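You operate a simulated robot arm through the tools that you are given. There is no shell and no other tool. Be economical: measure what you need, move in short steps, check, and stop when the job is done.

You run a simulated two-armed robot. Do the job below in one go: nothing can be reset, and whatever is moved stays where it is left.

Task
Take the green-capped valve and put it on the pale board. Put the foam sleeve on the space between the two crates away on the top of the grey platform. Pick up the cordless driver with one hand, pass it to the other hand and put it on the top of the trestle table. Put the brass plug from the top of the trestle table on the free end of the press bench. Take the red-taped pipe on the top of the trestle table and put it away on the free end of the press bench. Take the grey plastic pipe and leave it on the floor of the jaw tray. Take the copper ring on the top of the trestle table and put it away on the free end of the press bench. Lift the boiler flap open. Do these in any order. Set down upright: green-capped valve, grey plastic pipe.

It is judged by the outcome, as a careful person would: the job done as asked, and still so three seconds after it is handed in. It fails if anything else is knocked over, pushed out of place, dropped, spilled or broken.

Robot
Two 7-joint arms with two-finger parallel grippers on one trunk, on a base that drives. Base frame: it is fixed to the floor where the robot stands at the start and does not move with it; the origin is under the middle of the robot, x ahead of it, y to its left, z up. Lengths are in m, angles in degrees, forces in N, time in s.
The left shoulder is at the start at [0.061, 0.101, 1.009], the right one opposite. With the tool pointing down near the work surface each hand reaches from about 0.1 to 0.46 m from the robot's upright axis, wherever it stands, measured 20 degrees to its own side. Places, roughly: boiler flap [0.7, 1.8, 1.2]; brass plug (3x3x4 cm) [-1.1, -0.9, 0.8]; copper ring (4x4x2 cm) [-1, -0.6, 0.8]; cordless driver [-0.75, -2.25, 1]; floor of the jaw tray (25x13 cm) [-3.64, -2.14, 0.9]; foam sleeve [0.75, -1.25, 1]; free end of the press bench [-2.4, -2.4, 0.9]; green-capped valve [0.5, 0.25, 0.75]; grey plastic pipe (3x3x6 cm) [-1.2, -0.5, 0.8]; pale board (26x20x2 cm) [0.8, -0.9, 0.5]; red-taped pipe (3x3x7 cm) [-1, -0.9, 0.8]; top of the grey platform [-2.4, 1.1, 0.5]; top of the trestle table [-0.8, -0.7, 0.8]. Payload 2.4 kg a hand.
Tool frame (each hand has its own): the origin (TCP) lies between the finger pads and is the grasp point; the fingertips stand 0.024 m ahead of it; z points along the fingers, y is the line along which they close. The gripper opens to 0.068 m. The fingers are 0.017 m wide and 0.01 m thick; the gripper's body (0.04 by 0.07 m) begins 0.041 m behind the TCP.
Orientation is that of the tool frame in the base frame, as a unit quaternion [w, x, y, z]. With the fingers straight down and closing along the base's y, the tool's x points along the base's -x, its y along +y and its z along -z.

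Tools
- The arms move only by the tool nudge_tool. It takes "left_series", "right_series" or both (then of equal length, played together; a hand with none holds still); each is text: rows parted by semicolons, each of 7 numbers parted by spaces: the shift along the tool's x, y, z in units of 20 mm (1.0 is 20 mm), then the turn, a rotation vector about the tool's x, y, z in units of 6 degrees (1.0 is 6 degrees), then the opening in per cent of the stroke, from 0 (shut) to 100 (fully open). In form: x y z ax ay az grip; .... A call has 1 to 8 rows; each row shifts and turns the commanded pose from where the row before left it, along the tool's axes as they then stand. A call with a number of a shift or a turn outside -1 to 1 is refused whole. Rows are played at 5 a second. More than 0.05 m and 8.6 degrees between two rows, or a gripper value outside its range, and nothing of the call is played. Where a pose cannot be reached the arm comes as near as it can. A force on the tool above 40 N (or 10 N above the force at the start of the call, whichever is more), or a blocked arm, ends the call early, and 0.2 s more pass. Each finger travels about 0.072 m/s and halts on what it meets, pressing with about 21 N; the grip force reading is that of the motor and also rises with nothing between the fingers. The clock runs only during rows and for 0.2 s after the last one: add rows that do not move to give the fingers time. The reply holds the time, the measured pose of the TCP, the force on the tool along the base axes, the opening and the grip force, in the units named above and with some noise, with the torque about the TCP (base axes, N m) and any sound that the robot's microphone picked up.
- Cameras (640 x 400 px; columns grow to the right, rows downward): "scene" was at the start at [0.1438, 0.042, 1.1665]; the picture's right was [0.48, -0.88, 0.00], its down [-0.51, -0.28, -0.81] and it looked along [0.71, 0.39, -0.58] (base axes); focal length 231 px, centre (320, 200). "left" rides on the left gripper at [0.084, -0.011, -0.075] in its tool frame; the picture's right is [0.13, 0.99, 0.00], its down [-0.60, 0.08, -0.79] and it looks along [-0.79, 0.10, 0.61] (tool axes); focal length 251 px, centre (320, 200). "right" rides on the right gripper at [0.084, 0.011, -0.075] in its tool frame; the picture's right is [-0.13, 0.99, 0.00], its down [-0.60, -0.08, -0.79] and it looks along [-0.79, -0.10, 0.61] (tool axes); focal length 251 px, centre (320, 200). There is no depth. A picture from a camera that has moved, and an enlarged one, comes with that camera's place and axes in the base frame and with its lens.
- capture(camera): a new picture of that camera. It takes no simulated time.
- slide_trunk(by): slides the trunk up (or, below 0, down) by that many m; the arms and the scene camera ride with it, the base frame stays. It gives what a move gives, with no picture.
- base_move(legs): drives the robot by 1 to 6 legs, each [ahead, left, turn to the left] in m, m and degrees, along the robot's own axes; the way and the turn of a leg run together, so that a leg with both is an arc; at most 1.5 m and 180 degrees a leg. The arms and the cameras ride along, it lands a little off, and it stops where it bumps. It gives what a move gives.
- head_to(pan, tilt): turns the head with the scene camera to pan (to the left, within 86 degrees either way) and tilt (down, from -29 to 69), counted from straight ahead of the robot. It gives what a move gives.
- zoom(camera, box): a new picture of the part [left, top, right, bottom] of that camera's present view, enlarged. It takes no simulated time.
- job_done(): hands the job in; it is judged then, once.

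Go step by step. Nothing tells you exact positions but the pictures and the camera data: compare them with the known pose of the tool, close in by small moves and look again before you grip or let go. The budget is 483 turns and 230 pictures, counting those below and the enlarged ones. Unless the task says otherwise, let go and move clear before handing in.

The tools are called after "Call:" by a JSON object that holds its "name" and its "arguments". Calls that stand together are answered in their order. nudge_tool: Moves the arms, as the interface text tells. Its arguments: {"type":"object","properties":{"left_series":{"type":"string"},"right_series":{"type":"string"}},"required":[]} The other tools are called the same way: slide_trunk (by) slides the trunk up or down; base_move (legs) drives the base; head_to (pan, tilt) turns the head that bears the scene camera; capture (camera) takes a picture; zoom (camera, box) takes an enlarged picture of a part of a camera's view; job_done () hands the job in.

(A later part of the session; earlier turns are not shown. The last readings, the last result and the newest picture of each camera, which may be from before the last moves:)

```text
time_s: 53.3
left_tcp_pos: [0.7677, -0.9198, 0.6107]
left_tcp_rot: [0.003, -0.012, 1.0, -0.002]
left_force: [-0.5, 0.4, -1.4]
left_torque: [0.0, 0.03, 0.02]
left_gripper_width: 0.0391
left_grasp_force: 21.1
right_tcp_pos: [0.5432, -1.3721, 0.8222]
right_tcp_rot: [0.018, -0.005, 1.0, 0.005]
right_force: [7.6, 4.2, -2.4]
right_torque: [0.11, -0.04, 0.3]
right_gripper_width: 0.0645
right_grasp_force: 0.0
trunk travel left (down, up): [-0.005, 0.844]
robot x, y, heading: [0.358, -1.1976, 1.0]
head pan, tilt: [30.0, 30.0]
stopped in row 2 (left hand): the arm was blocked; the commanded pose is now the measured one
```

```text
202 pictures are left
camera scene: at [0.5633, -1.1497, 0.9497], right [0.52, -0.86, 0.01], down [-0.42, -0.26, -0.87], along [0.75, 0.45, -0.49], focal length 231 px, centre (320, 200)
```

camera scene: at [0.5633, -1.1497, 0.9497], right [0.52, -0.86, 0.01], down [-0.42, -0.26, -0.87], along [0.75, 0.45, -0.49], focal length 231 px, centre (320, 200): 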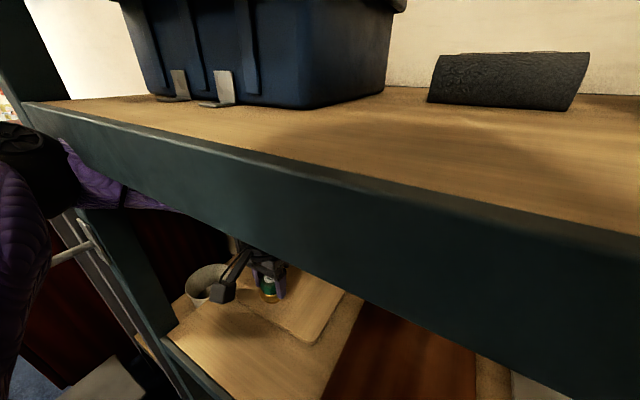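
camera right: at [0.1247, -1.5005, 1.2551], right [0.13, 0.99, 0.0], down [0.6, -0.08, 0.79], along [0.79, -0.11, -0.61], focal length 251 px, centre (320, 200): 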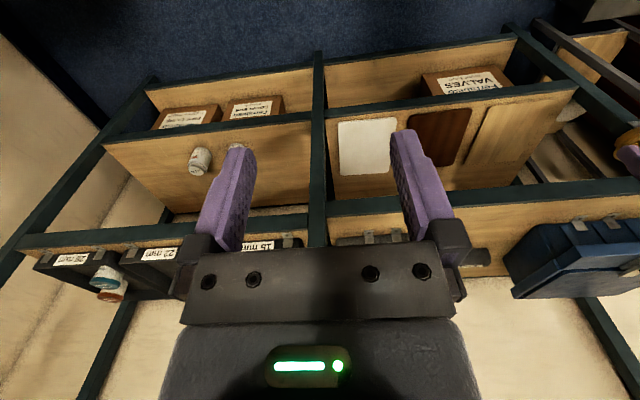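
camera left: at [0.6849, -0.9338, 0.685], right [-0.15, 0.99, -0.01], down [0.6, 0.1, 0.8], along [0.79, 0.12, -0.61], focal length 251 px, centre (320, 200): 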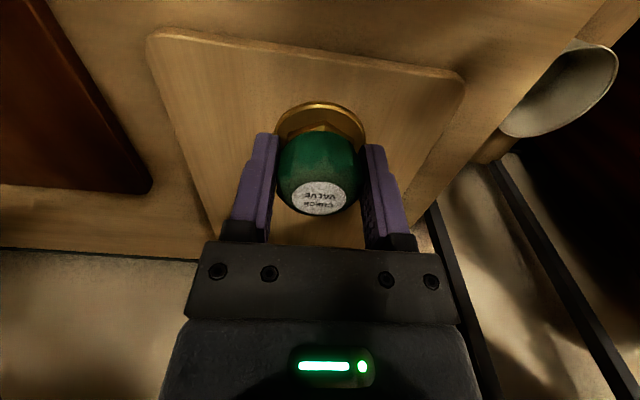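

Several contacts: the right hand touched something on retracting and the left forearm is against the upper beam. Checking the right camera before moving.

Call:
{"name": "capture", "arguments": {"camera": "right"}}

Call:
{"name": "head_to", "arguments": {"pan": -35, "tilt": 55}}

Call:
{"name": "capture", "arguments": {"camera": "scene"}}

```text
201 pictures are left
camera right: at [0.4556, -1.3632, 0.8951], right [0.12, 0.99, 0.02], down [0.58, -0.08, 0.81], along [0.81, -0.09, -0.58], focal length 251 px, centre (320, 200)
```

right: 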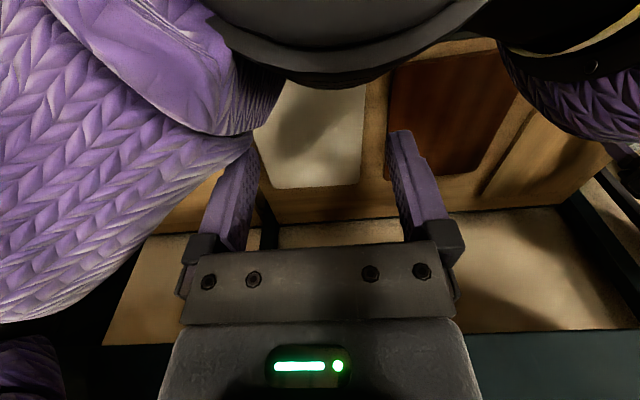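

```text
time_s: 54.6
left_tcp_pos: [0.7688, -0.921, 0.6124]
left_tcp_rot: [0.004, -0.011, 1.0, -0.004]
left_force: [-0.2, -0.7, -0.6]
left_torque: [-0.01, 0.0, 0.0]
left_gripper_width: 0.0389
left_grasp_force: 21.0
right_tcp_pos: [0.542, -1.3723, 0.8222]
right_tcp_rot: [0.019, -0.007, 1.0, 0.003]
right_force: [7.0, 5.6, 2.5]
right_torque: [-0.1, -0.01, 0.22]
right_gripper_width: 0.064
right_grasp_force: 0.2
trunk travel left (down, up): [-0.005, 0.844]
robot x, y, heading: [0.3596, -1.1967, 0.9]
head pan, tilt: [-35.0, 55.0]
```

```text
200 pictures are left
camera scene: at [0.5457, -1.2365, 0.9139], right [-0.56, -0.83, -0.01], down [-0.67, 0.46, -0.58], along [0.49, -0.32, -0.81], focal length 231 px, centre (320, 200)
```

scene: 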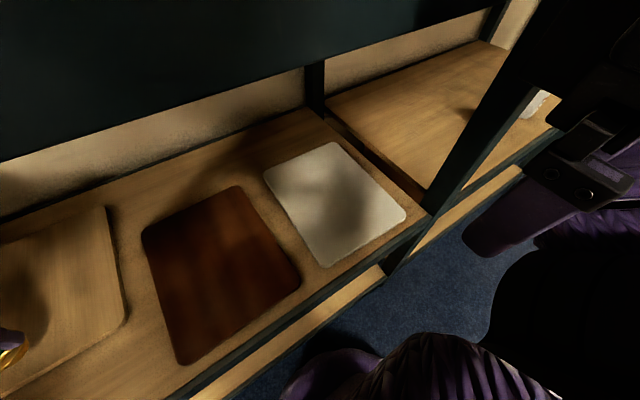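

Board top is at z≈0.525 by triangulation, so the valve must extend ~5 cm below the TCP. I'll free the right hand from its own arm and look closely at the held valve.

Call:
{"name": "nudge_tool", "arguments": {"right_series": "-0.7 0.5 0 0 0 0 100; -0.5 0.5 0 0 0 0 100"}}

Call:
{"name": "head_to", "arguments": {"pan": 40, "tilt": 45}}

Call:
{"name": "capture", "arguments": {"camera": "scene"}}

```text
time_s: 55.4
left_tcp_pos: [0.7739, -0.9399, 0.613]
left_tcp_rot: [0.007, 0.003, 1.0, -0.006]
left_force: [1.1, 0.6, -3.6]
left_torque: [-0.02, 0.08, 0.01]
left_gripper_width: 0.0389
left_grasp_force: 20.5
right_tcp_pos: [0.561, -1.3627, 0.8245]
right_tcp_rot: [0.019, 0.007, 1.0, 0.002]
right_force: [1.3, 1.1, 0.0]
right_torque: [-0.07, 0.14, -0.01]
right_gripper_width: 0.0681
right_grasp_force: 0.1
trunk travel left (down, up): [-0.005, 0.844]
robot x, y, heading: [0.351, -1.2047, -0.3]
head pan, tilt: [-35.0, 55.0]
stopped in row 2 (right hand): the arm was blocked; the commanded pose is now the measured one
```

```text
time_s: 56.9
left_tcp_pos: [0.7743, -0.9494, 0.6152]
left_tcp_rot: [0.01, 0.022, 1.0, -0.017]
left_force: [-0.2, 0.6, -1.3]
left_torque: [0.02, 0.02, -0.03]
left_gripper_width: 0.0391
left_grasp_force: 21.1
right_tcp_pos: [0.5653, -1.3588, 0.8184]
right_tcp_rot: [-0.001, -0.003, 1.0, -0.003]
right_force: [-0.1, -0.9, -0.8]
right_torque: [-0.02, 0.04, 0.01]
right_gripper_width: 0.0682
right_grasp_force: 0.1
trunk travel left (down, up): [-0.005, 0.844]
robot x, y, heading: [0.3569, -1.2045, 0.1]
head pan, tilt: [40.0, 45.0]
```

```text
199 pictures are left
camera scene: at [0.4998, -1.1477, 0.9415], right [0.64, -0.77, 0.04], down [-0.5, -0.46, -0.74], along [0.59, 0.45, -0.67], focal length 231 px, centre (320, 200)
```

scene: 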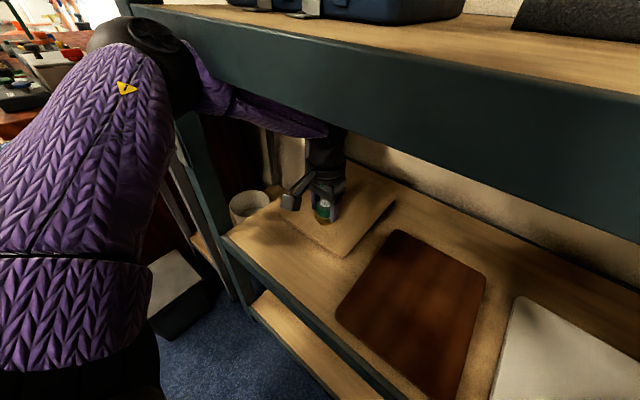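

The left elbow is pressing the upper beam, so I'll back out. Plan: park the valve on the dark board's front, pull the pale board back with a tilted hand, then place the valve.

Call:
{"name": "base_move", "arguments": {"legs": [[-0.2, 0, 0]]}}

Call:
{"name": "head_to", "arguments": {"pan": 20, "tilt": 35}}

Call:
{"name": "capture", "arguments": {"camera": "scene"}}

```text
time_s: 57.6
left_tcp_pos: [0.7403, -1.0643, 0.622]
left_tcp_rot: [-0.037, 0.152, 0.984, -0.084]
left_force: [-5.4, -3.4, 3.6]
left_torque: [0.23, -0.27, 0.03]
left_gripper_width: 0.0386
left_grasp_force: 20.7
right_tcp_pos: [0.5597, -1.3754, 0.7842]
right_tcp_rot: [-0.088, 0.002, 0.996, 0.009]
right_force: [-3.1, 0.4, 0.2]
right_torque: [-0.04, -0.19, -0.02]
right_gripper_width: 0.0678
right_grasp_force: 0.1
trunk travel left (down, up): [-0.005, 0.844]
robot x, y, heading: [0.3424, -1.2174, -2.6]
head pan, tilt: [40.0, 45.0]
stopped in leg 1: the robot was blocked; the commanded pose is now the measured one
```

```text
time_s: 58.5
left_tcp_pos: [0.7575, -1.085, 0.6175]
left_tcp_rot: [-0.045, 0.165, 0.981, -0.089]
left_force: [0.2, -0.1, -0.4]
left_torque: [-0.01, 0.01, 0.0]
left_gripper_width: 0.0391
left_grasp_force: 21.2
right_tcp_pos: [0.569, -1.3854, 0.7762]
right_tcp_rot: [-0.099, 0.007, 0.995, 0.001]
right_force: [-1.5, 0.6, 0.4]
right_torque: [0.0, 0.0, 0.0]
right_gripper_width: 0.0679
right_grasp_force: 0.1
trunk travel left (down, up): [-0.005, 0.844]
robot x, y, heading: [0.3442, -1.2303, -3.9]
head pan, tilt: [20.0, 35.0]
```

```text
198 pictures are left
camera scene: at [0.4543, -1.2019, 0.9727], right [0.27, -0.96, 0.04], down [-0.45, -0.17, -0.88], along [0.85, 0.22, -0.48], focal length 231 px, centre (320, 200)
```

scene: 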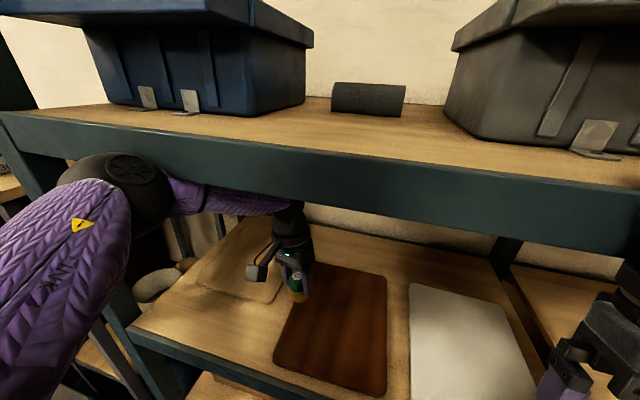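

The robot seems jammed and slightly pitched. Looking at the elbow and surroundings before moving anything.

Call:
{"name": "head_to", "arguments": {"pan": 65, "tilt": 45}}

Call:
{"name": "capture", "arguments": {"camera": "scene"}}

Call:
{"name": "capture", "arguments": {"camera": "left"}}

Call:
{"name": "capture", "arguments": {"camera": "right"}}

```text
time_s: 59.6
left_tcp_pos: [0.7559, -1.0844, 0.6165]
left_tcp_rot: [-0.044, 0.165, 0.981, -0.088]
left_force: [0.3, 0.3, -1.1]
left_torque: [0.01, -0.01, 0.02]
left_gripper_width: 0.0393
left_grasp_force: 21.3
right_tcp_pos: [0.5695, -1.3863, 0.7775]
right_tcp_rot: [-0.098, 0.007, 0.995, 0.001]
right_force: [0.7, 0.3, 0.4]
right_torque: [0.04, -0.01, -0.01]
right_gripper_width: 0.0683
right_grasp_force: 0.1
trunk travel left (down, up): [-0.005, 0.844]
robot x, y, heading: [0.3493, -1.2286, -4.0]
head pan, tilt: [65.0, 45.0]
```

```text
197 pictures are left
camera scene: at [0.4114, -1.1559, 0.9522], right [0.87, -0.48, 0.11], down [-0.26, -0.62, -0.74], along [0.43, 0.61, -0.67], focal length 231 px, centre (320, 200)
```

scene: 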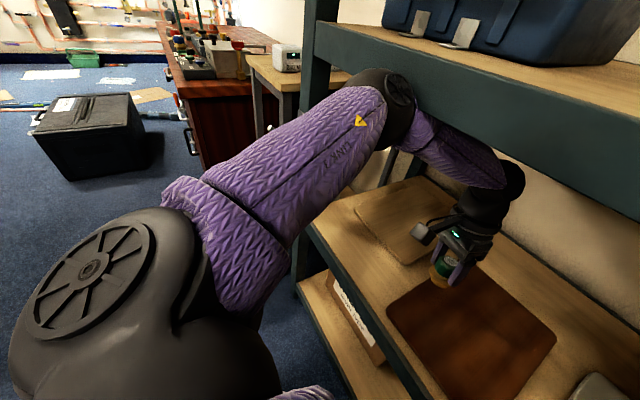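

```text
196 pictures are left
camera left: at [0.6835, -1.0559, 0.6966], right [0.19, 0.96, -0.18], down [0.69, 0.0, 0.73], along [0.7, -0.26, -0.66], focal length 251 px, centre (320, 200)
```

left: 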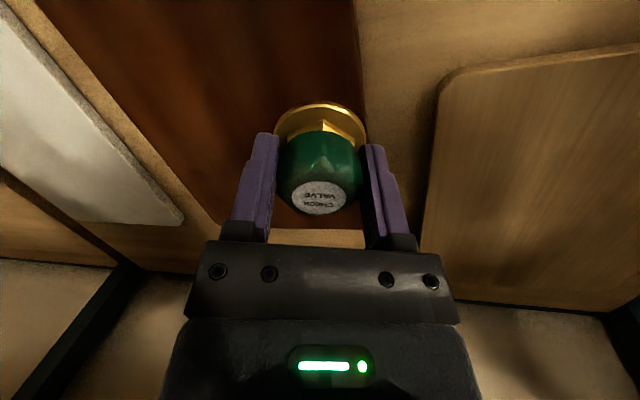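

```text
195 pictures are left
camera right: at [0.5017, -1.3742, 0.8674], right [0.14, 0.99, -0.02], down [0.75, -0.09, 0.66], along [0.65, -0.11, -0.75], focal length 251 px, centre (320, 200)
```

right: 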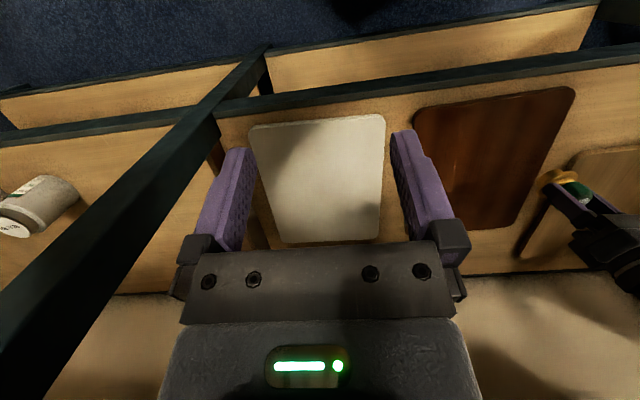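

The elbow is leaning on the beam and the robot is nose-up by ~6°. I'll look straight down at the base front to see what holds it.

Call:
{"name": "head_to", "arguments": {"pan": 0, "tilt": 69}}

Call:
{"name": "capture", "arguments": {"camera": "scene"}}

```text
time_s: 60.9
left_tcp_pos: [0.757, -1.0852, 0.6157]
left_tcp_rot: [-0.046, 0.164, 0.981, -0.089]
left_force: [0.7, -0.5, -1.2]
left_torque: [-0.06, 0.03, -0.02]
left_gripper_width: 0.0391
left_grasp_force: 21.0
right_tcp_pos: [0.5693, -1.3866, 0.777]
right_tcp_rot: [-0.098, 0.007, 0.995, 0.001]
right_force: [-0.5, -0.1, 0.4]
right_torque: [0.02, 0.04, -0.02]
right_gripper_width: 0.068
right_grasp_force: 0.1
trunk travel left (down, up): [-0.005, 0.844]
robot x, y, heading: [0.3456, -1.2301, -4.0]
head pan, tilt: [0.0, 68.8]
```

```text
194 pictures are left
camera scene: at [0.4311, -1.231, 0.9262], right [-0.07, -1.0, 0.0], down [-0.88, 0.06, -0.47], along [0.47, -0.03, -0.88], focal length 231 px, centre (320, 200)
```

scene: 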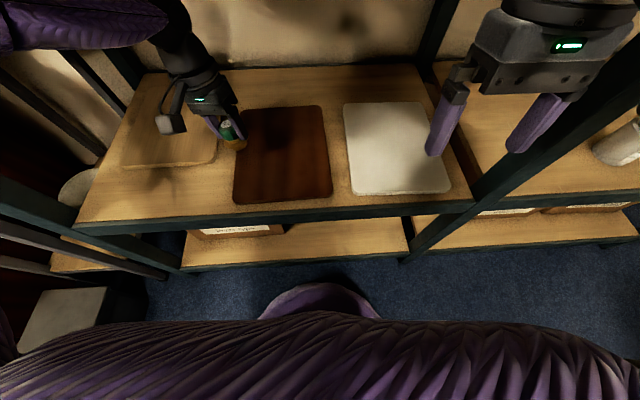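

Base front floor is clear. I'll relieve the left arm by drawing the hand back a bit in small steps and see the response.

Call:
{"name": "nudge_tool", "arguments": {"left_series": "0.5 0 0.3 0 0 0 0; 0.5 0 0.3 0 0 0 0; 0.5 0 0 0 0 0 0; 0 0 0 0 0 0 0"}}

Call:
{"name": "base_move", "arguments": {"legs": [[-0.05, 0, 0]]}}

```text
time_s: 61.3
left_tcp_pos: [0.6965, -1.1666, 0.6404]
left_tcp_rot: [-0.091, 0.235, 0.951, -0.177]
left_force: [-3.0, -1.3, 2.8]
left_torque: [0.12, -0.19, 0.05]
left_gripper_width: 0.0388
left_grasp_force: 21.0
right_tcp_pos: [0.5213, -1.41, 0.7406]
right_tcp_rot: [-0.152, 0.011, 0.988, -0.028]
right_force: [-2.4, 1.3, -0.6]
right_torque: [-0.03, -0.17, 0.05]
right_gripper_width: 0.0683
right_grasp_force: 0.0
trunk travel left (down, up): [-0.005, 0.844]
robot x, y, heading: [0.3414, -1.2537, -9.4]
head pan, tilt: [0.0, 68.8]
stopped in row 1 (left hand): the arm was blocked; the commanded pose is now the measured one
```

```text
time_s: 62.0
left_tcp_pos: [0.753, -1.2201, 0.5911]
left_tcp_rot: [-0.211, 0.288, 0.897, -0.26]
left_force: [0.2, 0.7, -1.8]
left_torque: [-0.02, -0.01, 0.0]
left_gripper_width: 0.0398
left_grasp_force: 21.5
right_tcp_pos: [0.5959, -1.469, 0.6476]
right_tcp_rot: [-0.232, 0.025, 0.972, -0.017]
right_force: [-0.3, -0.7, -1.6]
right_torque: [0.03, 0.1, -0.04]
right_gripper_width: 0.0679
right_grasp_force: 0.0
trunk travel left (down, up): [-0.005, 0.844]
robot x, y, heading: [0.308, -1.2657, -16.2]
head pan, tilt: [0.0, 68.8]
stopped in leg 1: the robot was blocked; the commanded pose is now the measured one
```

Pose is drifting more; I need a clear view of what's happening.

Call:
{"name": "head_to", "arguments": {"pan": 0, "tilt": 40}}

Call:
{"name": "capture", "arguments": {"camera": "scene"}}

Call:
{"name": "capture", "arguments": {"camera": "left"}}

Call:
{"name": "capture", "arguments": {"camera": "right"}}

```text
time_s: 62.9
left_tcp_pos: [0.7542, -1.2193, 0.5917]
left_tcp_rot: [-0.212, 0.29, 0.897, -0.258]
left_force: [-0.1, 0.3, -1.7]
left_torque: [-0.04, -0.01, 0.0]
left_gripper_width: 0.0389
left_grasp_force: 20.3
right_tcp_pos: [0.597, -1.4685, 0.6485]
right_tcp_rot: [-0.236, 0.028, 0.971, -0.014]
right_force: [-0.2, -0.2, -0.3]
right_torque: [0.01, 0.02, -0.01]
right_gripper_width: 0.0682
right_grasp_force: 0.0
trunk travel left (down, up): [-0.005, 0.844]
robot x, y, heading: [0.3084, -1.2627, -16.7]
head pan, tilt: [0.0, 40.0]
```

```text
193 pictures are left
camera scene: at [0.4586, -1.3043, 0.9528], right [-0.29, -0.96, 0.0], down [-0.56, 0.17, -0.81], along [0.77, -0.24, -0.59], focal length 231 px, centre (320, 200)
```

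scene: 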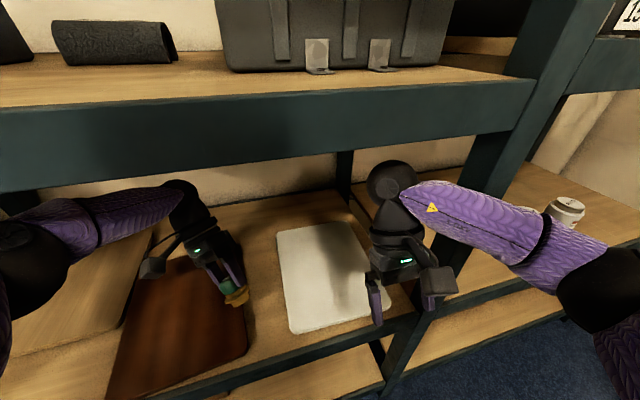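

```text
192 pictures are left
camera left: at [0.7278, -1.1501, 0.6749], right [0.31, 0.77, -0.55], down [0.9, -0.06, 0.43], along [0.3, -0.63, -0.72], focal length 251 px, centre (320, 200)
```

left: 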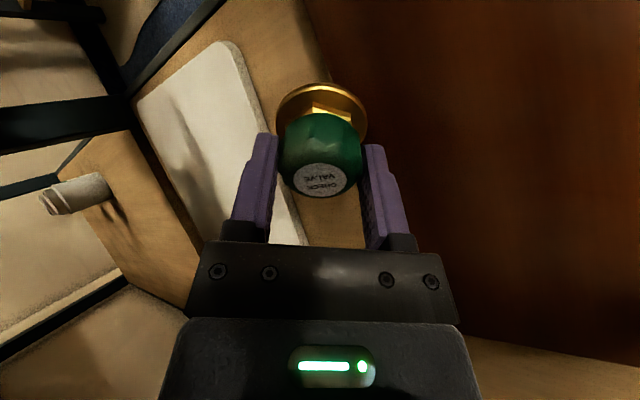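

```text
191 pictures are left
camera right: at [0.5565, -1.4518, 0.7527], right [0.16, 0.98, -0.1], down [0.9, -0.1, 0.43], along [0.41, -0.16, -0.9], focal length 251 px, centre (320, 200)
```

right: 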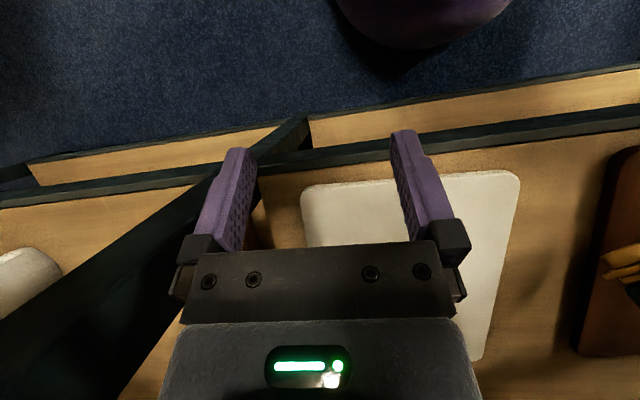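

Both wrists are now under the upper beam; I'll draw both hands back toward the robot in small steps.

Call:
{"name": "nudge_tool", "arguments": {"left_series": "0.4 -0.28 0.17 0 0 0 0; 0.4 -0.28 0.17 0 0 0 0; 0 0 0 0 0 0 0", "right_series": "0.44 0 0.23 0 0 0 100; 0.44 0 0.23 0 0 0 100; 0 0 0 0 0 0 100"}}

```text
time_s: 63.2
left_tcp_pos: [0.7569, -1.2128, 0.6075]
left_tcp_rot: [-0.225, 0.308, 0.878, -0.29]
left_force: [0.1, 0.1, -0.9]
left_torque: [0.05, 0.01, -0.04]
left_gripper_width: 0.0388
left_grasp_force: 21.5
right_tcp_pos: [0.6053, -1.4687, 0.6243]
right_tcp_rot: [-0.256, -0.012, 0.966, -0.031]
right_force: [-0.4, 0.5, 0.5]
right_torque: [-0.04, -0.02, 0.01]
right_gripper_width: 0.0682
right_grasp_force: 0.0
trunk travel left (down, up): [-0.005, 0.844]
robot x, y, heading: [0.3, -1.2633, -17.4]
head pan, tilt: [0.0, 40.0]
stopped in row 1 (left hand): the arm was blocked; the commanded pose is now the measured one
```

Left arm still blocked; looking at the left arm to find the contact.

Call:
{"name": "head_to", "arguments": {"pan": 60, "tilt": 40}}

Call:
{"name": "capture", "arguments": {"camera": "scene"}}

```text
time_s: 64.5
left_tcp_pos: [0.7569, -1.2105, 0.6081]
left_tcp_rot: [-0.224, 0.308, 0.879, -0.288]
left_force: [-0.3, 0.3, -2.5]
left_torque: [0.02, -0.05, -0.01]
left_gripper_width: 0.0389
left_grasp_force: 20.5
right_tcp_pos: [0.6051, -1.4684, 0.6244]
right_tcp_rot: [-0.257, -0.009, 0.966, -0.03]
right_force: [-0.2, 0.7, -0.5]
right_torque: [0.01, 0.03, 0.02]
right_gripper_width: 0.0682
right_grasp_force: 0.1
trunk travel left (down, up): [-0.005, 0.844]
robot x, y, heading: [0.3074, -1.2591, -17.0]
head pan, tilt: [60.0, 40.0]
```

```text
190 pictures are left
camera scene: at [0.4395, -1.2218, 0.9491], right [0.68, -0.73, 0.06], down [-0.42, -0.46, -0.78], along [0.6, 0.51, -0.62], focal length 231 px, centre (320, 200)
```

scene: 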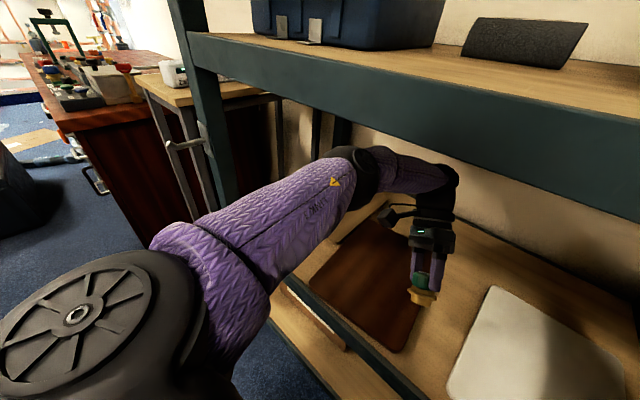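

The left elbow slipped under the beam and hooks behind it. I'll extend the hand forward (straightening and lowering the elbow), then back the base out gently.

Call:
{"name": "nudge_tool", "arguments": {"left_series": "-0.7 0.41 -0.57 0 0 0 0; -0.7 0.41 -0.57 0 0 0 0; -0.7 0.41 -0.57 0 0 0 0; 0 0 0 0 0 0 0"}}

Call:
{"name": "base_move", "arguments": {"legs": [[-0.05, 0, 0]]}}

Call:
{"name": "capture", "arguments": {"camera": "scene"}}

```text
time_s: 64.9
left_tcp_pos: [0.7699, -1.196, 0.6225]
left_tcp_rot: [-0.227, 0.317, 0.865, -0.318]
left_force: [-0.3, -1.7, -3.3]
left_torque: [0.03, 0.07, -0.07]
left_gripper_width: 0.039
left_grasp_force: 21.5
left hand out of reach, approached as far as the arm can: row 1
right_tcp_pos: [0.6209, -1.467, 0.5994]
right_tcp_rot: [-0.276, -0.047, 0.959, -0.037]
right_force: [-0.9, 0.7, 0.3]
right_torque: [0.01, -0.06, 0.01]
right_gripper_width: 0.068
right_grasp_force: 0.1
trunk travel left (down, up): [-0.005, 0.844]
robot x, y, heading: [0.2979, -1.2593, -17.6]
head pan, tilt: [60.0, 40.0]
stopped in row 1 (left hand): the arm was blocked; the commanded pose is now the measured one
```

```text
time_s: 65.6
left_tcp_pos: [0.8122, -1.1444, 0.6126]
left_tcp_rot: [-0.195, 0.254, 0.887, -0.333]
left_force: [-0.2, -2.1, -4.6]
left_torque: [0.05, 0.04, -0.08]
left_gripper_width: 0.0385
left_grasp_force: 21.3
right_tcp_pos: [0.6603, -1.4566, 0.555]
right_tcp_rot: [-0.32, -0.061, 0.945, -0.021]
right_force: [-1.9, 2.9, -0.3]
right_torque: [-0.15, -0.14, 0.12]
right_gripper_width: 0.0681
right_grasp_force: 0.2
trunk travel left (down, up): [-0.005, 0.844]
robot x, y, heading: [0.2906, -1.2446, -15.8]
head pan, tilt: [60.0, 40.0]
stopped in leg 1: the robot was blocked; the commanded pose is now the measured one
```

```text
189 pictures are left
camera scene: at [0.4831, -1.2142, 0.9321], right [0.7, -0.72, 0.01], down [-0.46, -0.46, -0.76], along [0.55, 0.53, -0.65], focal length 231 px, centre (320, 200)
```

scene: 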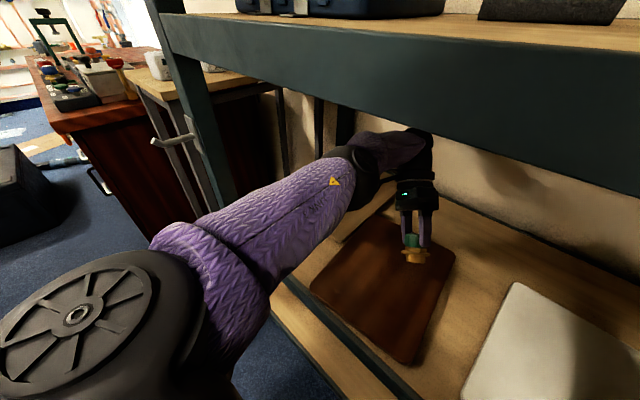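

Backing pulls against the hooked elbow and tips the robot. I'll drive slightly forward to release tension and let everything level.

Call:
{"name": "base_move", "arguments": {"legs": [[0.05, 0, 0]]}}

Call:
{"name": "head_to", "arguments": {"pan": 50, "tilt": 25}}

Call:
{"name": "capture", "arguments": {"camera": "scene"}}

```text
time_s: 66.7
left_tcp_pos: [0.8335, -1.158, 0.6119]
left_tcp_rot: [-0.213, 0.286, 0.877, -0.321]
left_force: [0.8, 0.4, -0.6]
left_torque: [0.01, -0.03, 0.02]
left_gripper_width: 0.0386
left_grasp_force: 21.2
right_tcp_pos: [0.667, -1.4515, 0.5617]
right_tcp_rot: [-0.314, -0.048, 0.948, -0.012]
right_force: [-0.1, 0.5, -0.7]
right_torque: [-0.01, 0.0, -0.02]
right_gripper_width: 0.068
right_grasp_force: 0.1
trunk travel left (down, up): [-0.005, 0.844]
robot x, y, heading: [0.3154, -1.2278, -18.9]
head pan, tilt: [60.0, 40.0]
stopped in leg 1: the robot was blocked; the commanded pose is now the measured one
```

```text
time_s: 67.4
left_tcp_pos: [0.8342, -1.1573, 0.6119]
left_tcp_rot: [-0.214, 0.285, 0.877, -0.324]
left_force: [-0.1, 0.3, -1.3]
left_torque: [0.04, 0.01, -0.03]
left_gripper_width: 0.0387
left_grasp_force: 21.7
right_tcp_pos: [0.6671, -1.4514, 0.5605]
right_tcp_rot: [-0.317, -0.047, 0.947, -0.013]
right_force: [-0.7, -0.3, -0.5]
right_torque: [0.01, 0.01, -0.01]
right_gripper_width: 0.068
right_grasp_force: 0.0
trunk travel left (down, up): [-0.005, 0.844]
robot x, y, heading: [0.3158, -1.2264, -18.7]
head pan, tilt: [50.0, 25.0]
```

```text
188 pictures are left
camera scene: at [0.52, -1.2131, 0.957], right [0.52, -0.85, 0.01], down [-0.36, -0.23, -0.91], along [0.78, 0.47, -0.42], focal length 231 px, centre (320, 200)
```

scene: 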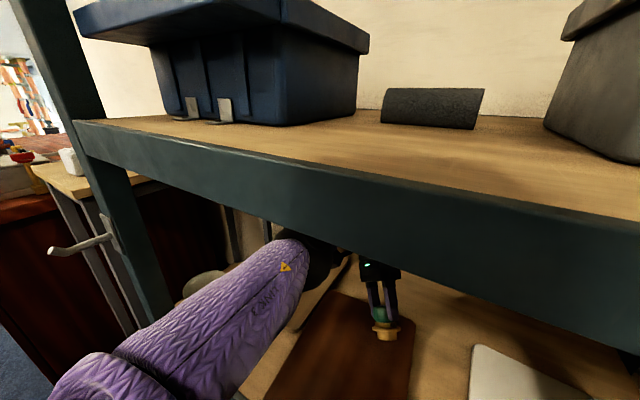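

The robot is level now. The left elbow is barely under the beam (bottom ≈0.834). Checking the right arm as well before extracting.

Call:
{"name": "head_to", "arguments": {"pan": -30, "tilt": 30}}

Call:
{"name": "capture", "arguments": {"camera": "scene"}}

```text
time_s: 69.0
left_tcp_pos: [0.8324, -1.1583, 0.6128]
left_tcp_rot: [-0.213, 0.284, 0.877, -0.323]
left_force: [0.2, 0.2, -0.8]
left_torque: [0.02, -0.06, 0.05]
left_gripper_width: 0.0388
left_grasp_force: 20.7
right_tcp_pos: [0.6658, -1.4515, 0.5598]
right_tcp_rot: [-0.316, -0.048, 0.947, -0.014]
right_force: [0.8, 0.4, -0.8]
right_torque: [0.03, 0.0, 0.03]
right_gripper_width: 0.0683
right_grasp_force: 0.1
trunk travel left (down, up): [-0.005, 0.844]
robot x, y, heading: [0.3168, -1.225, -18.8]
head pan, tilt: [-30.0, 30.0]
```

```text
187 pictures are left
camera scene: at [0.5013, -1.3292, 0.9501], right [-0.75, -0.66, 0.0], down [-0.33, 0.36, -0.87], along [0.58, -0.65, -0.49], focal length 231 px, centre (320, 200)
```

scene: 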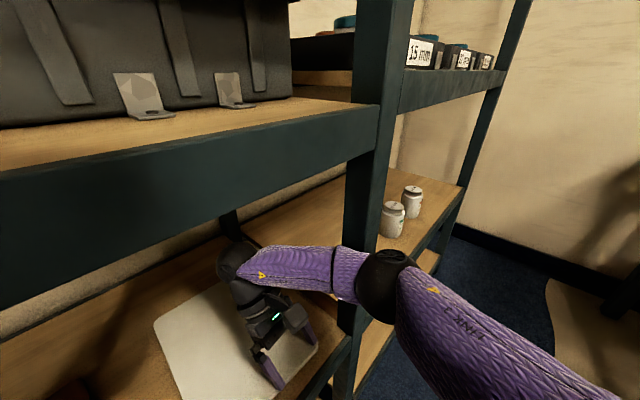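

The right forearm will come out straight backwards. I'll lower the left hand ~3 cm to bring the elbow below the beam and then back out along -x.

Call:
{"name": "nudge_tool", "arguments": {"left_series": "-0.14 0.52 0.52 0 0 0 0; -0.14 0.52 0.52 0 0 0 0; 0 0 0 0 0 0 0"}}

Call:
{"name": "base_move", "arguments": {"legs": [[-0.057, -0.019, 0]]}}

```text
time_s: 69.8
left_tcp_pos: [0.8219, -1.1568, 0.5854]
left_tcp_rot: [-0.212, 0.285, 0.877, -0.323]
left_force: [0.2, 0.2, -1.3]
left_torque: [0.02, -0.02, -0.01]
left_gripper_width: 0.0387
left_grasp_force: 21.1
left hand out of reach, approached as far as the arm can: row 1, 2
right_tcp_pos: [0.6667, -1.4508, 0.5609]
right_tcp_rot: [-0.316, -0.047, 0.947, -0.013]
right_force: [0.0, -0.4, -0.1]
right_torque: [0.02, 0.02, 0.0]
right_gripper_width: 0.068
right_grasp_force: 0.0
trunk travel left (down, up): [-0.005, 0.844]
robot x, y, heading: [0.3167, -1.2251, -18.5]
head pan, tilt: [-30.0, 30.0]
```

```text
time_s: 70.7
left_tcp_pos: [0.7638, -1.1652, 0.5824]
left_tcp_rot: [-0.218, 0.286, 0.878, -0.317]
left_force: [0.1, 0.3, -0.2]
left_torque: [0.02, -0.02, 0.0]
left_gripper_width: 0.0387
left_grasp_force: 21.3
right_tcp_pos: [0.6042, -1.4603, 0.5565]
right_tcp_rot: [-0.319, -0.043, 0.947, -0.007]
right_force: [-7.3, -2.6, 18.0]
right_torque: [-0.7, 0.26, -0.25]
right_gripper_width: 0.0682
right_grasp_force: 0.0
trunk travel left (down, up): [-0.005, 0.844]
robot x, y, heading: [0.2506, -1.226, -18.9]
head pan, tilt: [-30.0, 30.0]
```

It came free; the right hand is now touching the shelf edge, so I'll lift it slightly and continue backing out.

Call:
{"name": "nudge_tool", "arguments": {"right_series": "0.6 0 -0.8 0 0 0 100; 0.6 0 -0.8 0 0 0 100"}}

Call:
{"name": "base_move", "arguments": {"legs": [[-0.142, -0.048, 0]]}}

Call:
{"name": "head_to", "arguments": {"pan": 15, "tilt": 35}}

Call:
{"name": "capture", "arguments": {"camera": "scene"}}

```text
time_s: 71.3
left_tcp_pos: [0.7633, -1.1651, 0.5808]
left_tcp_rot: [-0.219, 0.285, 0.877, -0.318]
left_force: [-0.6, -0.6, -1.4]
left_torque: [-0.02, -0.05, 0.0]
left_gripper_width: 0.0385
left_grasp_force: 20.8
right_tcp_pos: [0.6063, -1.4604, 0.5966]
right_tcp_rot: [-0.32, -0.043, 0.947, -0.006]
right_force: [-0.9, 0.1, 0.0]
right_torque: [0.06, 0.04, 0.0]
right_gripper_width: 0.0682
right_grasp_force: 0.0
trunk travel left (down, up): [-0.005, 0.844]
robot x, y, heading: [0.2564, -1.2276, -18.8]
head pan, tilt: [-30.0, 30.0]
```

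```text
time_s: 72.7
left_tcp_pos: [0.6134, -1.1655, 0.5815]
left_tcp_rot: [-0.218, 0.286, 0.877, -0.319]
left_force: [-0.4, 0.3, -1.3]
left_torque: [0.0, -0.04, 0.0]
left_gripper_width: 0.0385
left_grasp_force: 21.1
right_tcp_pos: [0.4568, -1.4585, 0.5957]
right_tcp_rot: [-0.32, -0.043, 0.946, -0.006]
right_force: [-1.1, -0.8, -0.9]
right_torque: [0.0, 0.0, 0.0]
right_gripper_width: 0.0681
right_grasp_force: 0.0
trunk travel left (down, up): [-0.005, 0.844]
robot x, y, heading: [0.1076, -1.2288, -19.2]
head pan, tilt: [-30.0, 30.0]
```

```text
time_s: 73.8
left_tcp_pos: [0.6133, -1.1657, 0.5809]
left_tcp_rot: [-0.218, 0.286, 0.877, -0.318]
left_force: [0.0, 0.1, -1.4]
left_torque: [0.02, -0.03, 0.01]
left_gripper_width: 0.0385
left_grasp_force: 20.9
right_tcp_pos: [0.4577, -1.4587, 0.5963]
right_tcp_rot: [-0.32, -0.043, 0.946, -0.006]
right_force: [0.4, 0.1, 0.1]
right_torque: [0.04, -0.01, 0.0]
right_gripper_width: 0.068
right_grasp_force: 0.1
trunk travel left (down, up): [-0.005, 0.844]
robot x, y, heading: [0.1014, -1.2251, -18.9]
head pan, tilt: [15.0, 35.0]
```

```text
186 pictures are left
camera scene: at [0.322, -1.277, 0.9398], right [-0.07, -1.0, 0.0], down [-0.57, 0.04, -0.82], along [0.82, -0.06, -0.57], focal length 231 px, centre (320, 200)
```

scene: 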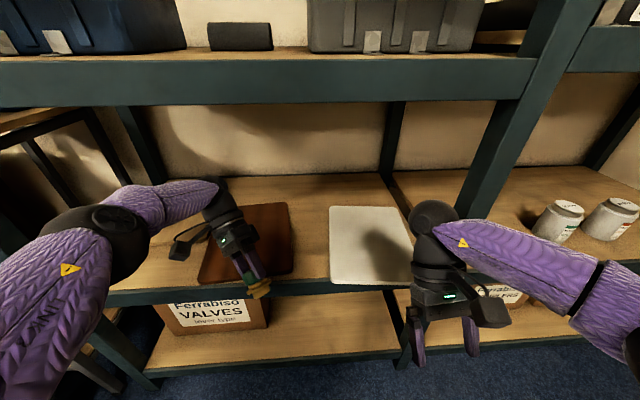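

Free of the rack. I'll back off further, straighten the heading and re-orient both hands downwards.

Call:
{"name": "base_move", "arguments": {"legs": [[-0.19, -0.065, 0], [0, 0, 18.9]]}}

Call:
{"name": "head_to", "arguments": {"pan": 0, "tilt": 35}}

Call:
{"name": "capture", "arguments": {"camera": "scene"}}

```text
time_s: 76.5
left_tcp_pos: [0.3628, -0.9995, 0.5816]
left_tcp_rot: [-0.162, 0.135, 0.913, -0.35]
left_force: [1.0, -0.1, -1.2]
left_torque: [-0.01, -0.04, 0.04]
left_gripper_width: 0.0387
left_grasp_force: 20.9
right_tcp_pos: [0.311, -1.3291, 0.596]
right_tcp_rot: [-0.314, -0.201, 0.926, -0.06]
right_force: [-0.6, -0.8, -0.3]
right_torque: [-0.02, 0.02, 0.0]
right_gripper_width: 0.0679
right_grasp_force: 0.2
trunk travel left (down, up): [-0.005, 0.844]
robot x, y, heading: [-0.1013, -1.2266, 0.3]
head pan, tilt: [15.0, 35.0]
```

```text
time_s: 77.2
left_tcp_pos: [0.3634, -0.9995, 0.5816]
left_tcp_rot: [-0.161, 0.135, 0.913, -0.35]
left_force: [0.3, -0.8, -0.4]
left_torque: [0.03, -0.03, 0.01]
left_gripper_width: 0.0387
left_grasp_force: 20.8
right_tcp_pos: [0.3114, -1.3283, 0.5971]
right_tcp_rot: [-0.314, -0.201, 0.926, -0.06]
right_force: [0.2, -0.8, 0.1]
right_torque: [-0.01, 0.0, 0.02]
right_gripper_width: 0.0678
right_grasp_force: 0.0
trunk travel left (down, up): [-0.005, 0.844]
robot x, y, heading: [-0.0986, -1.2219, 0.4]
head pan, tilt: [0.0, 35.0]
```

```text
185 pictures are left
camera scene: at [0.1271, -1.2247, 0.9398], right [0.0, -1.0, 0.0], down [-0.57, 0.0, -0.82], along [0.82, 0.0, -0.57], focal length 231 px, centre (320, 200)
```

scene: 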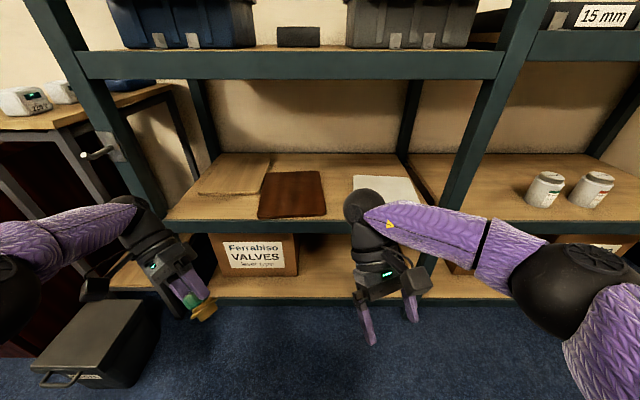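

Re-orienting both hands to point straight down.

Call:
{"name": "slide_trunk", "arguments": {"by": 0.2}}

Call:
{"name": "nudge_tool", "arguments": {"left_series": "0 0 0 -0.86 -0.396 -0.332 0; 0 0 0 -0.86 -0.396 -0.332 0; 0 0 0 -0.86 -0.396 -0.332 0; 0 0 0 -0.86 -0.396 -0.332 0; 0 0 0 -0.86 -0.396 -0.332 0; 0 0 0 -0.86 -0.396 -0.332 0; 0 0 0 -0.86 -0.396 -0.332 0; 0 0 0 -0.86 -0.396 -0.332 0", "right_series": "0 0 0 -0.147 -0.769 0.492 100; 0 0 0 -0.147 -0.769 0.492 100; 0 0 0 -0.147 -0.769 0.492 100; 0 0 0 -0.147 -0.769 0.492 100; 0 0 0 -0.147 -0.769 0.492 100; 0 0 0 -0.147 -0.769 0.492 100; 0 0 0 -0.147 -0.769 0.492 100; 0 0 0 -0.147 -0.769 0.492 100"}}

Call:
{"name": "capture", "arguments": {"camera": "scene"}}

Call:
{"name": "capture", "arguments": {"camera": "left"}}

```text
time_s: 79.4
left_tcp_pos: [0.3478, -1.0002, 0.8602]
left_tcp_rot: [-0.07, 0.169, 0.925, -0.334]
left_force: [-0.1, -1.0, -0.6]
left_torque: [0.01, 0.0, -0.02]
left_gripper_width: 0.0389
left_grasp_force: 21.0
right_tcp_pos: [0.3112, -1.3292, 0.7955]
right_tcp_rot: [-0.314, -0.201, 0.926, -0.061]
right_force: [0.0, -1.0, 0.0]
right_torque: [0.04, -0.01, 0.0]
right_gripper_width: 0.0681
right_grasp_force: 0.1
trunk travel left (down, up): [-0.205, 0.645]
robot x, y, heading: [-0.0981, -1.2244, 0.5]
head pan, tilt: [0.0, 35.0]
```

```text
time_s: 81.2
left_tcp_pos: [0.3477, -0.9993, 0.8605]
left_tcp_rot: [0.101, 0.0, 0.995, 0.001]
left_force: [0.1, -0.7, -1.7]
left_torque: [0.0, 0.03, 0.02]
left_gripper_width: 0.0388
left_grasp_force: 21.2
right_tcp_pos: [0.3118, -1.3286, 0.797]
right_tcp_rot: [0.001, 0.0, 1.0, 0.001]
right_force: [-0.3, -0.2, -0.1]
right_torque: [0.04, -0.01, -0.02]
right_gripper_width: 0.0681
right_grasp_force: 0.1
trunk travel left (down, up): [-0.205, 0.645]
robot x, y, heading: [-0.0996, -1.2285, 0.5]
head pan, tilt: [0.0, 35.0]
```

```text
184 pictures are left
camera scene: at [0.061, -1.225, 1.1471], right [0.0, -1.0, 0.0], down [-0.57, 0.0, -0.82], along [0.82, 0.0, -0.57], focal length 231 px, centre (320, 200)
```

scene: 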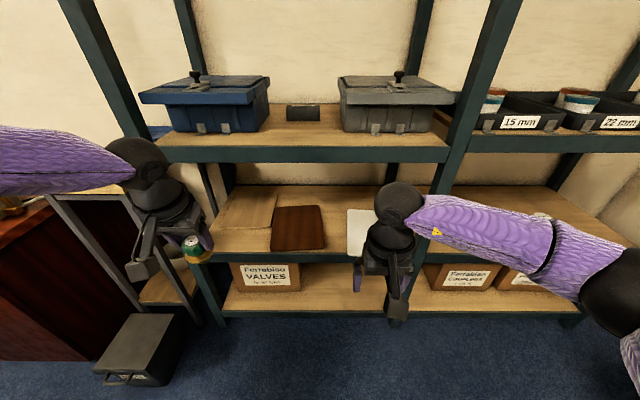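

```text
183 pictures are left
camera left: at [0.2519, -1.0116, 0.9157], right [-0.13, 0.99, -0.02], down [0.43, 0.08, 0.9], along [0.89, 0.1, -0.44], focal length 251 px, centre (320, 200)
```

left: 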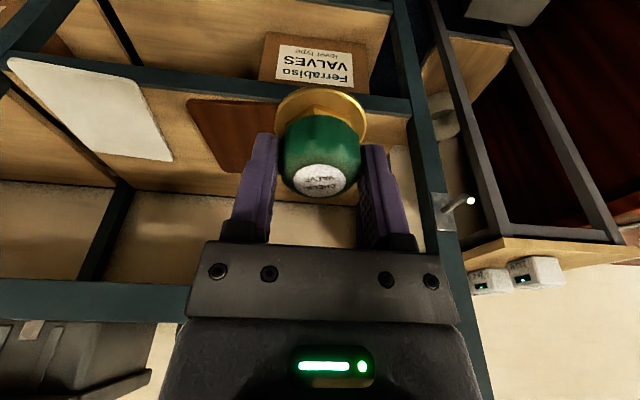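

Now straighten the left hand fully and tuck it (with the valve) close to the body, so the right hand can pull the pale board back.

Call:
{"name": "nudge_tool", "arguments": {"left_series": "0 0 0 0 0.966 0 0; 0 0 0 0 0.966 0 0; 1 0 0 0 0 0 0; 1 0 0 0 0 0 0; 1 0 0 0 0 0 0; 1 0 0 0 0 0 0; 1 0 0 0 0 0 0; 1 0 0 0 0 0 0"}}

Call:
{"name": "nudge_tool", "arguments": {"left_series": "1 0 0 0 0 0 0; 1 0 0 0 0 0 0; 1 0 0 0 0 0 0; 0.8 0 0 0 0 0 0; 0 0 0 0 0 0 0; 0 0 0 0 0 0 0; 0 0 0 0 0 0 0; 0 0 0 0 0 0 0", "right_series": "0 0 0 0 -1 0 0; 0 0 0 0 -1 0 0; 0 0 0 0 -1 0 0; 0 0 0 0 -1 0 0; 0 0 0 0 -1 0 0; 0 0 0 0 -1 0 0; 0 0 0 0 -1 0 0; 0 0 0 0 -1 0 0"}}

Call:
{"name": "capture", "arguments": {"camera": "scene"}}

```text
time_s: 83.0
left_tcp_pos: [0.2298, -1.0013, 0.8602]
left_tcp_rot: [-0.001, -0.001, 1.0, 0.002]
left_force: [1.0, -0.1, -1.1]
left_torque: [0.0, -0.03, 0.04]
left_gripper_width: 0.0384
left_grasp_force: 21.7
right_tcp_pos: [0.3112, -1.3287, 0.796]
right_tcp_rot: [0.0, 0.0, 1.0, 0.0]
right_force: [-0.5, -0.9, -1.3]
right_torque: [-0.03, 0.0, 0.02]
right_gripper_width: 0.0679
right_grasp_force: 0.1
trunk travel left (down, up): [-0.205, 0.645]
robot x, y, heading: [-0.0987, -1.2223, -0.1]
head pan, tilt: [0.0, 35.0]
```

```text
time_s: 84.8
left_tcp_pos: [0.1525, -1.0, 0.8597]
left_tcp_rot: [-0.001, 0.0, 1.0, 0.001]
left_force: [-0.4, 0.1, -2.0]
left_torque: [0.0, 0.01, 0.07]
left_gripper_width: 0.0389
left_grasp_force: 20.9
right_tcp_pos: [0.3109, -1.329, 0.7967]
right_tcp_rot: [0.407, 0.001, 0.913, 0.0]
right_force: [-0.4, 1.0, -0.3]
right_torque: [0.02, 0.01, 0.04]
right_gripper_width: 0.0002
right_grasp_force: 21.2
trunk travel left (down, up): [-0.205, 0.645]
robot x, y, heading: [-0.1011, -1.225, 0.6]
head pan, tilt: [0.0, 35.0]
```

```text
182 pictures are left
camera scene: at [0.0609, -1.225, 1.1472], right [0.0, -1.0, 0.0], down [-0.57, 0.0, -0.82], along [0.82, 0.0, -0.57], focal length 231 px, centre (320, 200)
```

scene: 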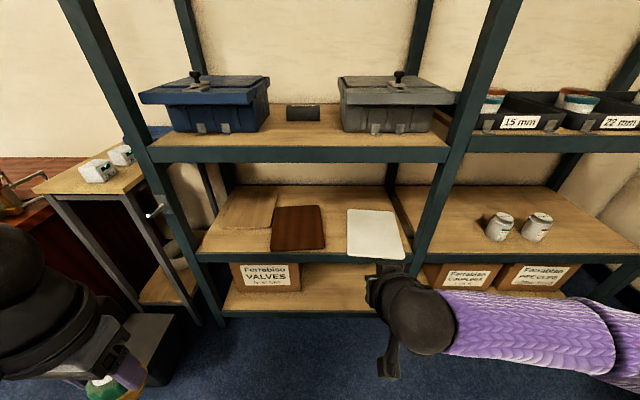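

Right hand is tilted; the camera mount under it limits the tilt, so I'll use ~36° and press-drag the board from above. Extending the right hand forward and centring it.

Call:
{"name": "nudge_tool", "arguments": {"right_series": "0 1 0 0 1 0 0; 0 1 0 0 1 0 0; -0.81 1 0.588 0 0 0 0; -0.81 1 0.588 0 0 0 0; -0.81 1 0.588 0 0 0 0; -0.81 1 0.588 0 0 0 0; -0.81 0 0.588 0 0 0 0; -0.81 0 0.588 0 0 0 0"}}

Call:
{"name": "slide_trunk", "arguments": {"by": -0.2}}

Call:
{"name": "base_move", "arguments": {"legs": [[0.1, 0.26, 0]]}}

Call:
{"name": "capture", "arguments": {"camera": "scene"}}

Call:
{"name": "capture", "arguments": {"camera": "right"}}

```text
time_s: 86.6
left_tcp_pos: [0.1536, -1.0002, 0.8607]
left_tcp_rot: [-0.001, -0.001, 1.0, 0.001]
left_force: [0.0, 0.7, -1.3]
left_torque: [0.02, 0.0, -0.01]
left_gripper_width: 0.0389
left_grasp_force: 20.9
right_tcp_pos: [0.4322, -1.2096, 0.799]
right_tcp_rot: [0.309, 0.001, 0.951, -0.001]
right_force: [0.1, -0.2, -0.1]
right_torque: [0.0, -0.01, 0.01]
right_gripper_width: 0.0002
right_grasp_force: 20.8
trunk travel left (down, up): [-0.205, 0.645]
robot x, y, heading: [-0.1017, -1.226, 0.3]
head pan, tilt: [0.0, 35.0]
```

```text
time_s: 88.8
left_tcp_pos: [0.1673, -1.0002, 0.6318]
left_tcp_rot: [-0.081, 0.001, 0.997, 0.001]
left_force: [0.2, 0.1, -1.2]
left_torque: [-0.01, -0.08, -0.01]
left_gripper_width: 0.0389
left_grasp_force: 21.0
right_tcp_pos: [0.4315, -1.209, 0.5972]
right_tcp_rot: [0.309, 0.0, 0.951, 0.0]
right_force: [0.0, 0.4, -0.1]
right_torque: [0.0, 0.0, 0.01]
right_gripper_width: 0.0002
right_grasp_force: 20.3
trunk travel left (down, up): [-0.005, 0.844]
robot x, y, heading: [-0.1013, -1.2255, 0.2]
head pan, tilt: [0.0, 35.0]
```

```text
time_s: 90.7
left_tcp_pos: [0.2694, -0.7398, 0.6299]
left_tcp_rot: [-0.082, -0.001, 0.997, 0.0]
left_force: [0.2, -0.1, -1.3]
left_torque: [-0.01, -0.02, -0.03]
left_gripper_width: 0.039
left_grasp_force: 21.2
right_tcp_pos: [0.5334, -0.9472, 0.5968]
right_tcp_rot: [0.309, 0.001, 0.951, 0.0]
right_force: [0.7, 1.0, 0.3]
right_torque: [0.0, -0.01, 0.04]
right_gripper_width: 0.0001
right_grasp_force: 21.2
trunk travel left (down, up): [-0.005, 0.844]
robot x, y, heading: [0.0025, -0.9648, 0.3]
head pan, tilt: [0.0, 35.0]
```

```text
181 pictures are left
camera scene: at [0.2279, -0.9633, 0.9399], right [0.01, -1.0, 0.0], down [-0.57, 0.0, -0.82], along [0.82, 0.0, -0.57], focal length 231 px, centre (320, 200)
```

scene: 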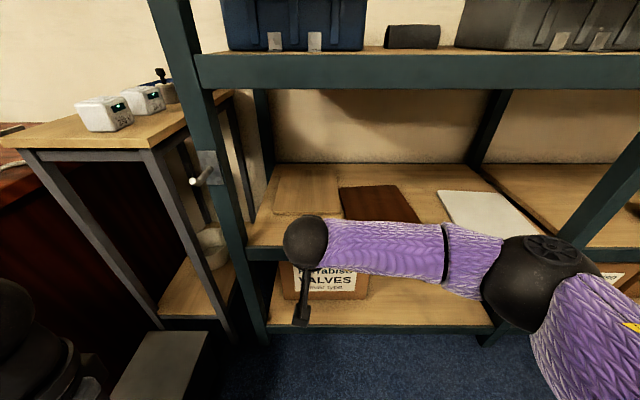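

```text
180 pictures are left
camera right: at [0.4204, -0.9368, 0.6084], right [0.1, 0.99, 0.08], down [0.02, -0.08, 1.0], along [0.99, -0.1, -0.03], focal length 251 px, centre (320, 200)
```

right: 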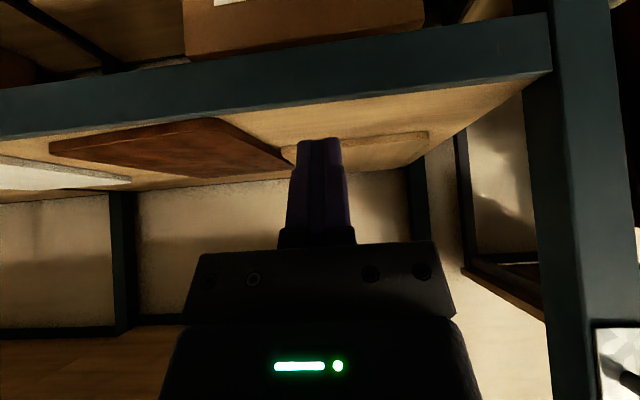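

I'll extend the right arm further so the elbow stays outside the rack, then drive in and look.

Call:
{"name": "nudge_tool", "arguments": {"right_series": "-0.81 0 0.588 0 0 0 0; -0.81 0 0.588 0 0 0 0; -0.81 0 0.588 0 0 0 0; -0.81 0 0.588 0 0 0 0; -0.81 0 0.588 0 0 0 0"}}

Call:
{"name": "base_move", "arguments": {"legs": [[0.16, 0, 0]]}}

Call:
{"name": "capture", "arguments": {"camera": "scene"}}

Call:
{"name": "capture", "arguments": {"camera": "right"}}

```text
time_s: 91.9
left_tcp_pos: [0.2691, -0.7397, 0.6308]
left_tcp_rot: [-0.082, -0.001, 0.997, -0.001]
left_force: [0.3, -0.4, -1.4]
left_torque: [0.0, 0.0, 0.04]
left_gripper_width: 0.0387
left_grasp_force: 21.2
right_tcp_pos: [0.6325, -0.9473, 0.5952]
right_tcp_rot: [0.309, -0.002, 0.951, 0.001]
right_force: [0.3, -0.9, -0.3]
right_torque: [-0.01, -0.01, 0.02]
right_gripper_width: 0.0
right_grasp_force: 20.6
trunk travel left (down, up): [-0.005, 0.844]
robot x, y, heading: [0.0005, -0.9631, 0.1]
head pan, tilt: [0.0, 35.0]
```

```text
time_s: 93.4
left_tcp_pos: [0.4342, -0.7376, 0.6307]
left_tcp_rot: [-0.082, 0.0, 0.997, 0.0]
left_force: [-0.1, 0.1, -2.2]
left_torque: [0.0, -0.02, 0.0]
left_gripper_width: 0.0386
left_grasp_force: 21.2
right_tcp_pos: [0.798, -0.9467, 0.5962]
right_tcp_rot: [0.308, 0.0, 0.951, 0.001]
right_force: [-0.5, 1.1, 0.7]
right_torque: [-0.01, 0.02, -0.02]
right_gripper_width: 0.0002
right_grasp_force: 21.1
trunk travel left (down, up): [-0.005, 0.844]
robot x, y, heading: [0.1665, -0.9637, 0.5]
head pan, tilt: [0.0, 35.0]
```

```text
179 pictures are left
camera scene: at [0.3939, -0.9626, 0.9399], right [0.0, -1.0, 0.0], down [-0.57, 0.0, -0.82], along [0.82, 0.0, -0.57], focal length 231 px, centre (320, 200)
```

scene: 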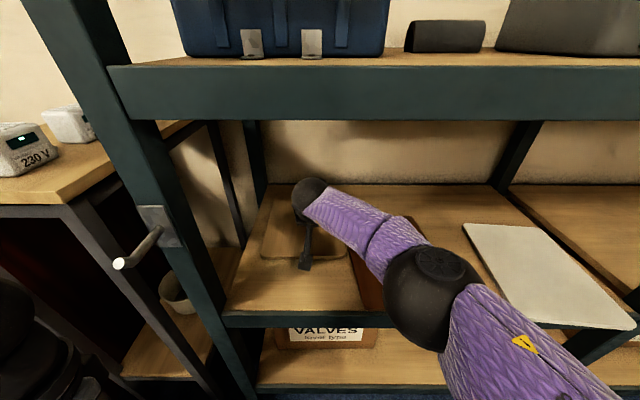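

```text
178 pictures are left
camera right: at [0.6863, -0.9365, 0.6075], right [0.1, 0.99, 0.08], down [0.02, -0.08, 1.0], along [0.99, -0.1, -0.03], focal length 251 px, centre (320, 200)
```

right: 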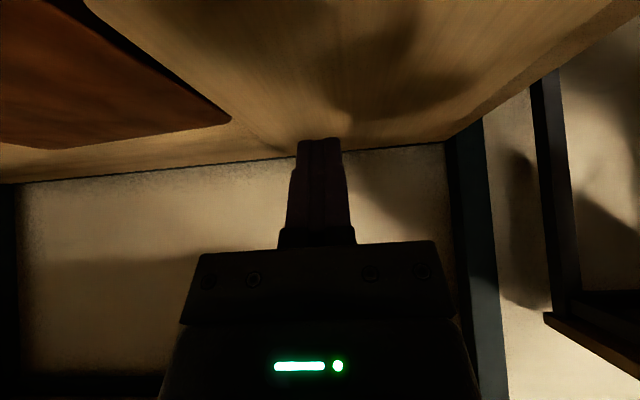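

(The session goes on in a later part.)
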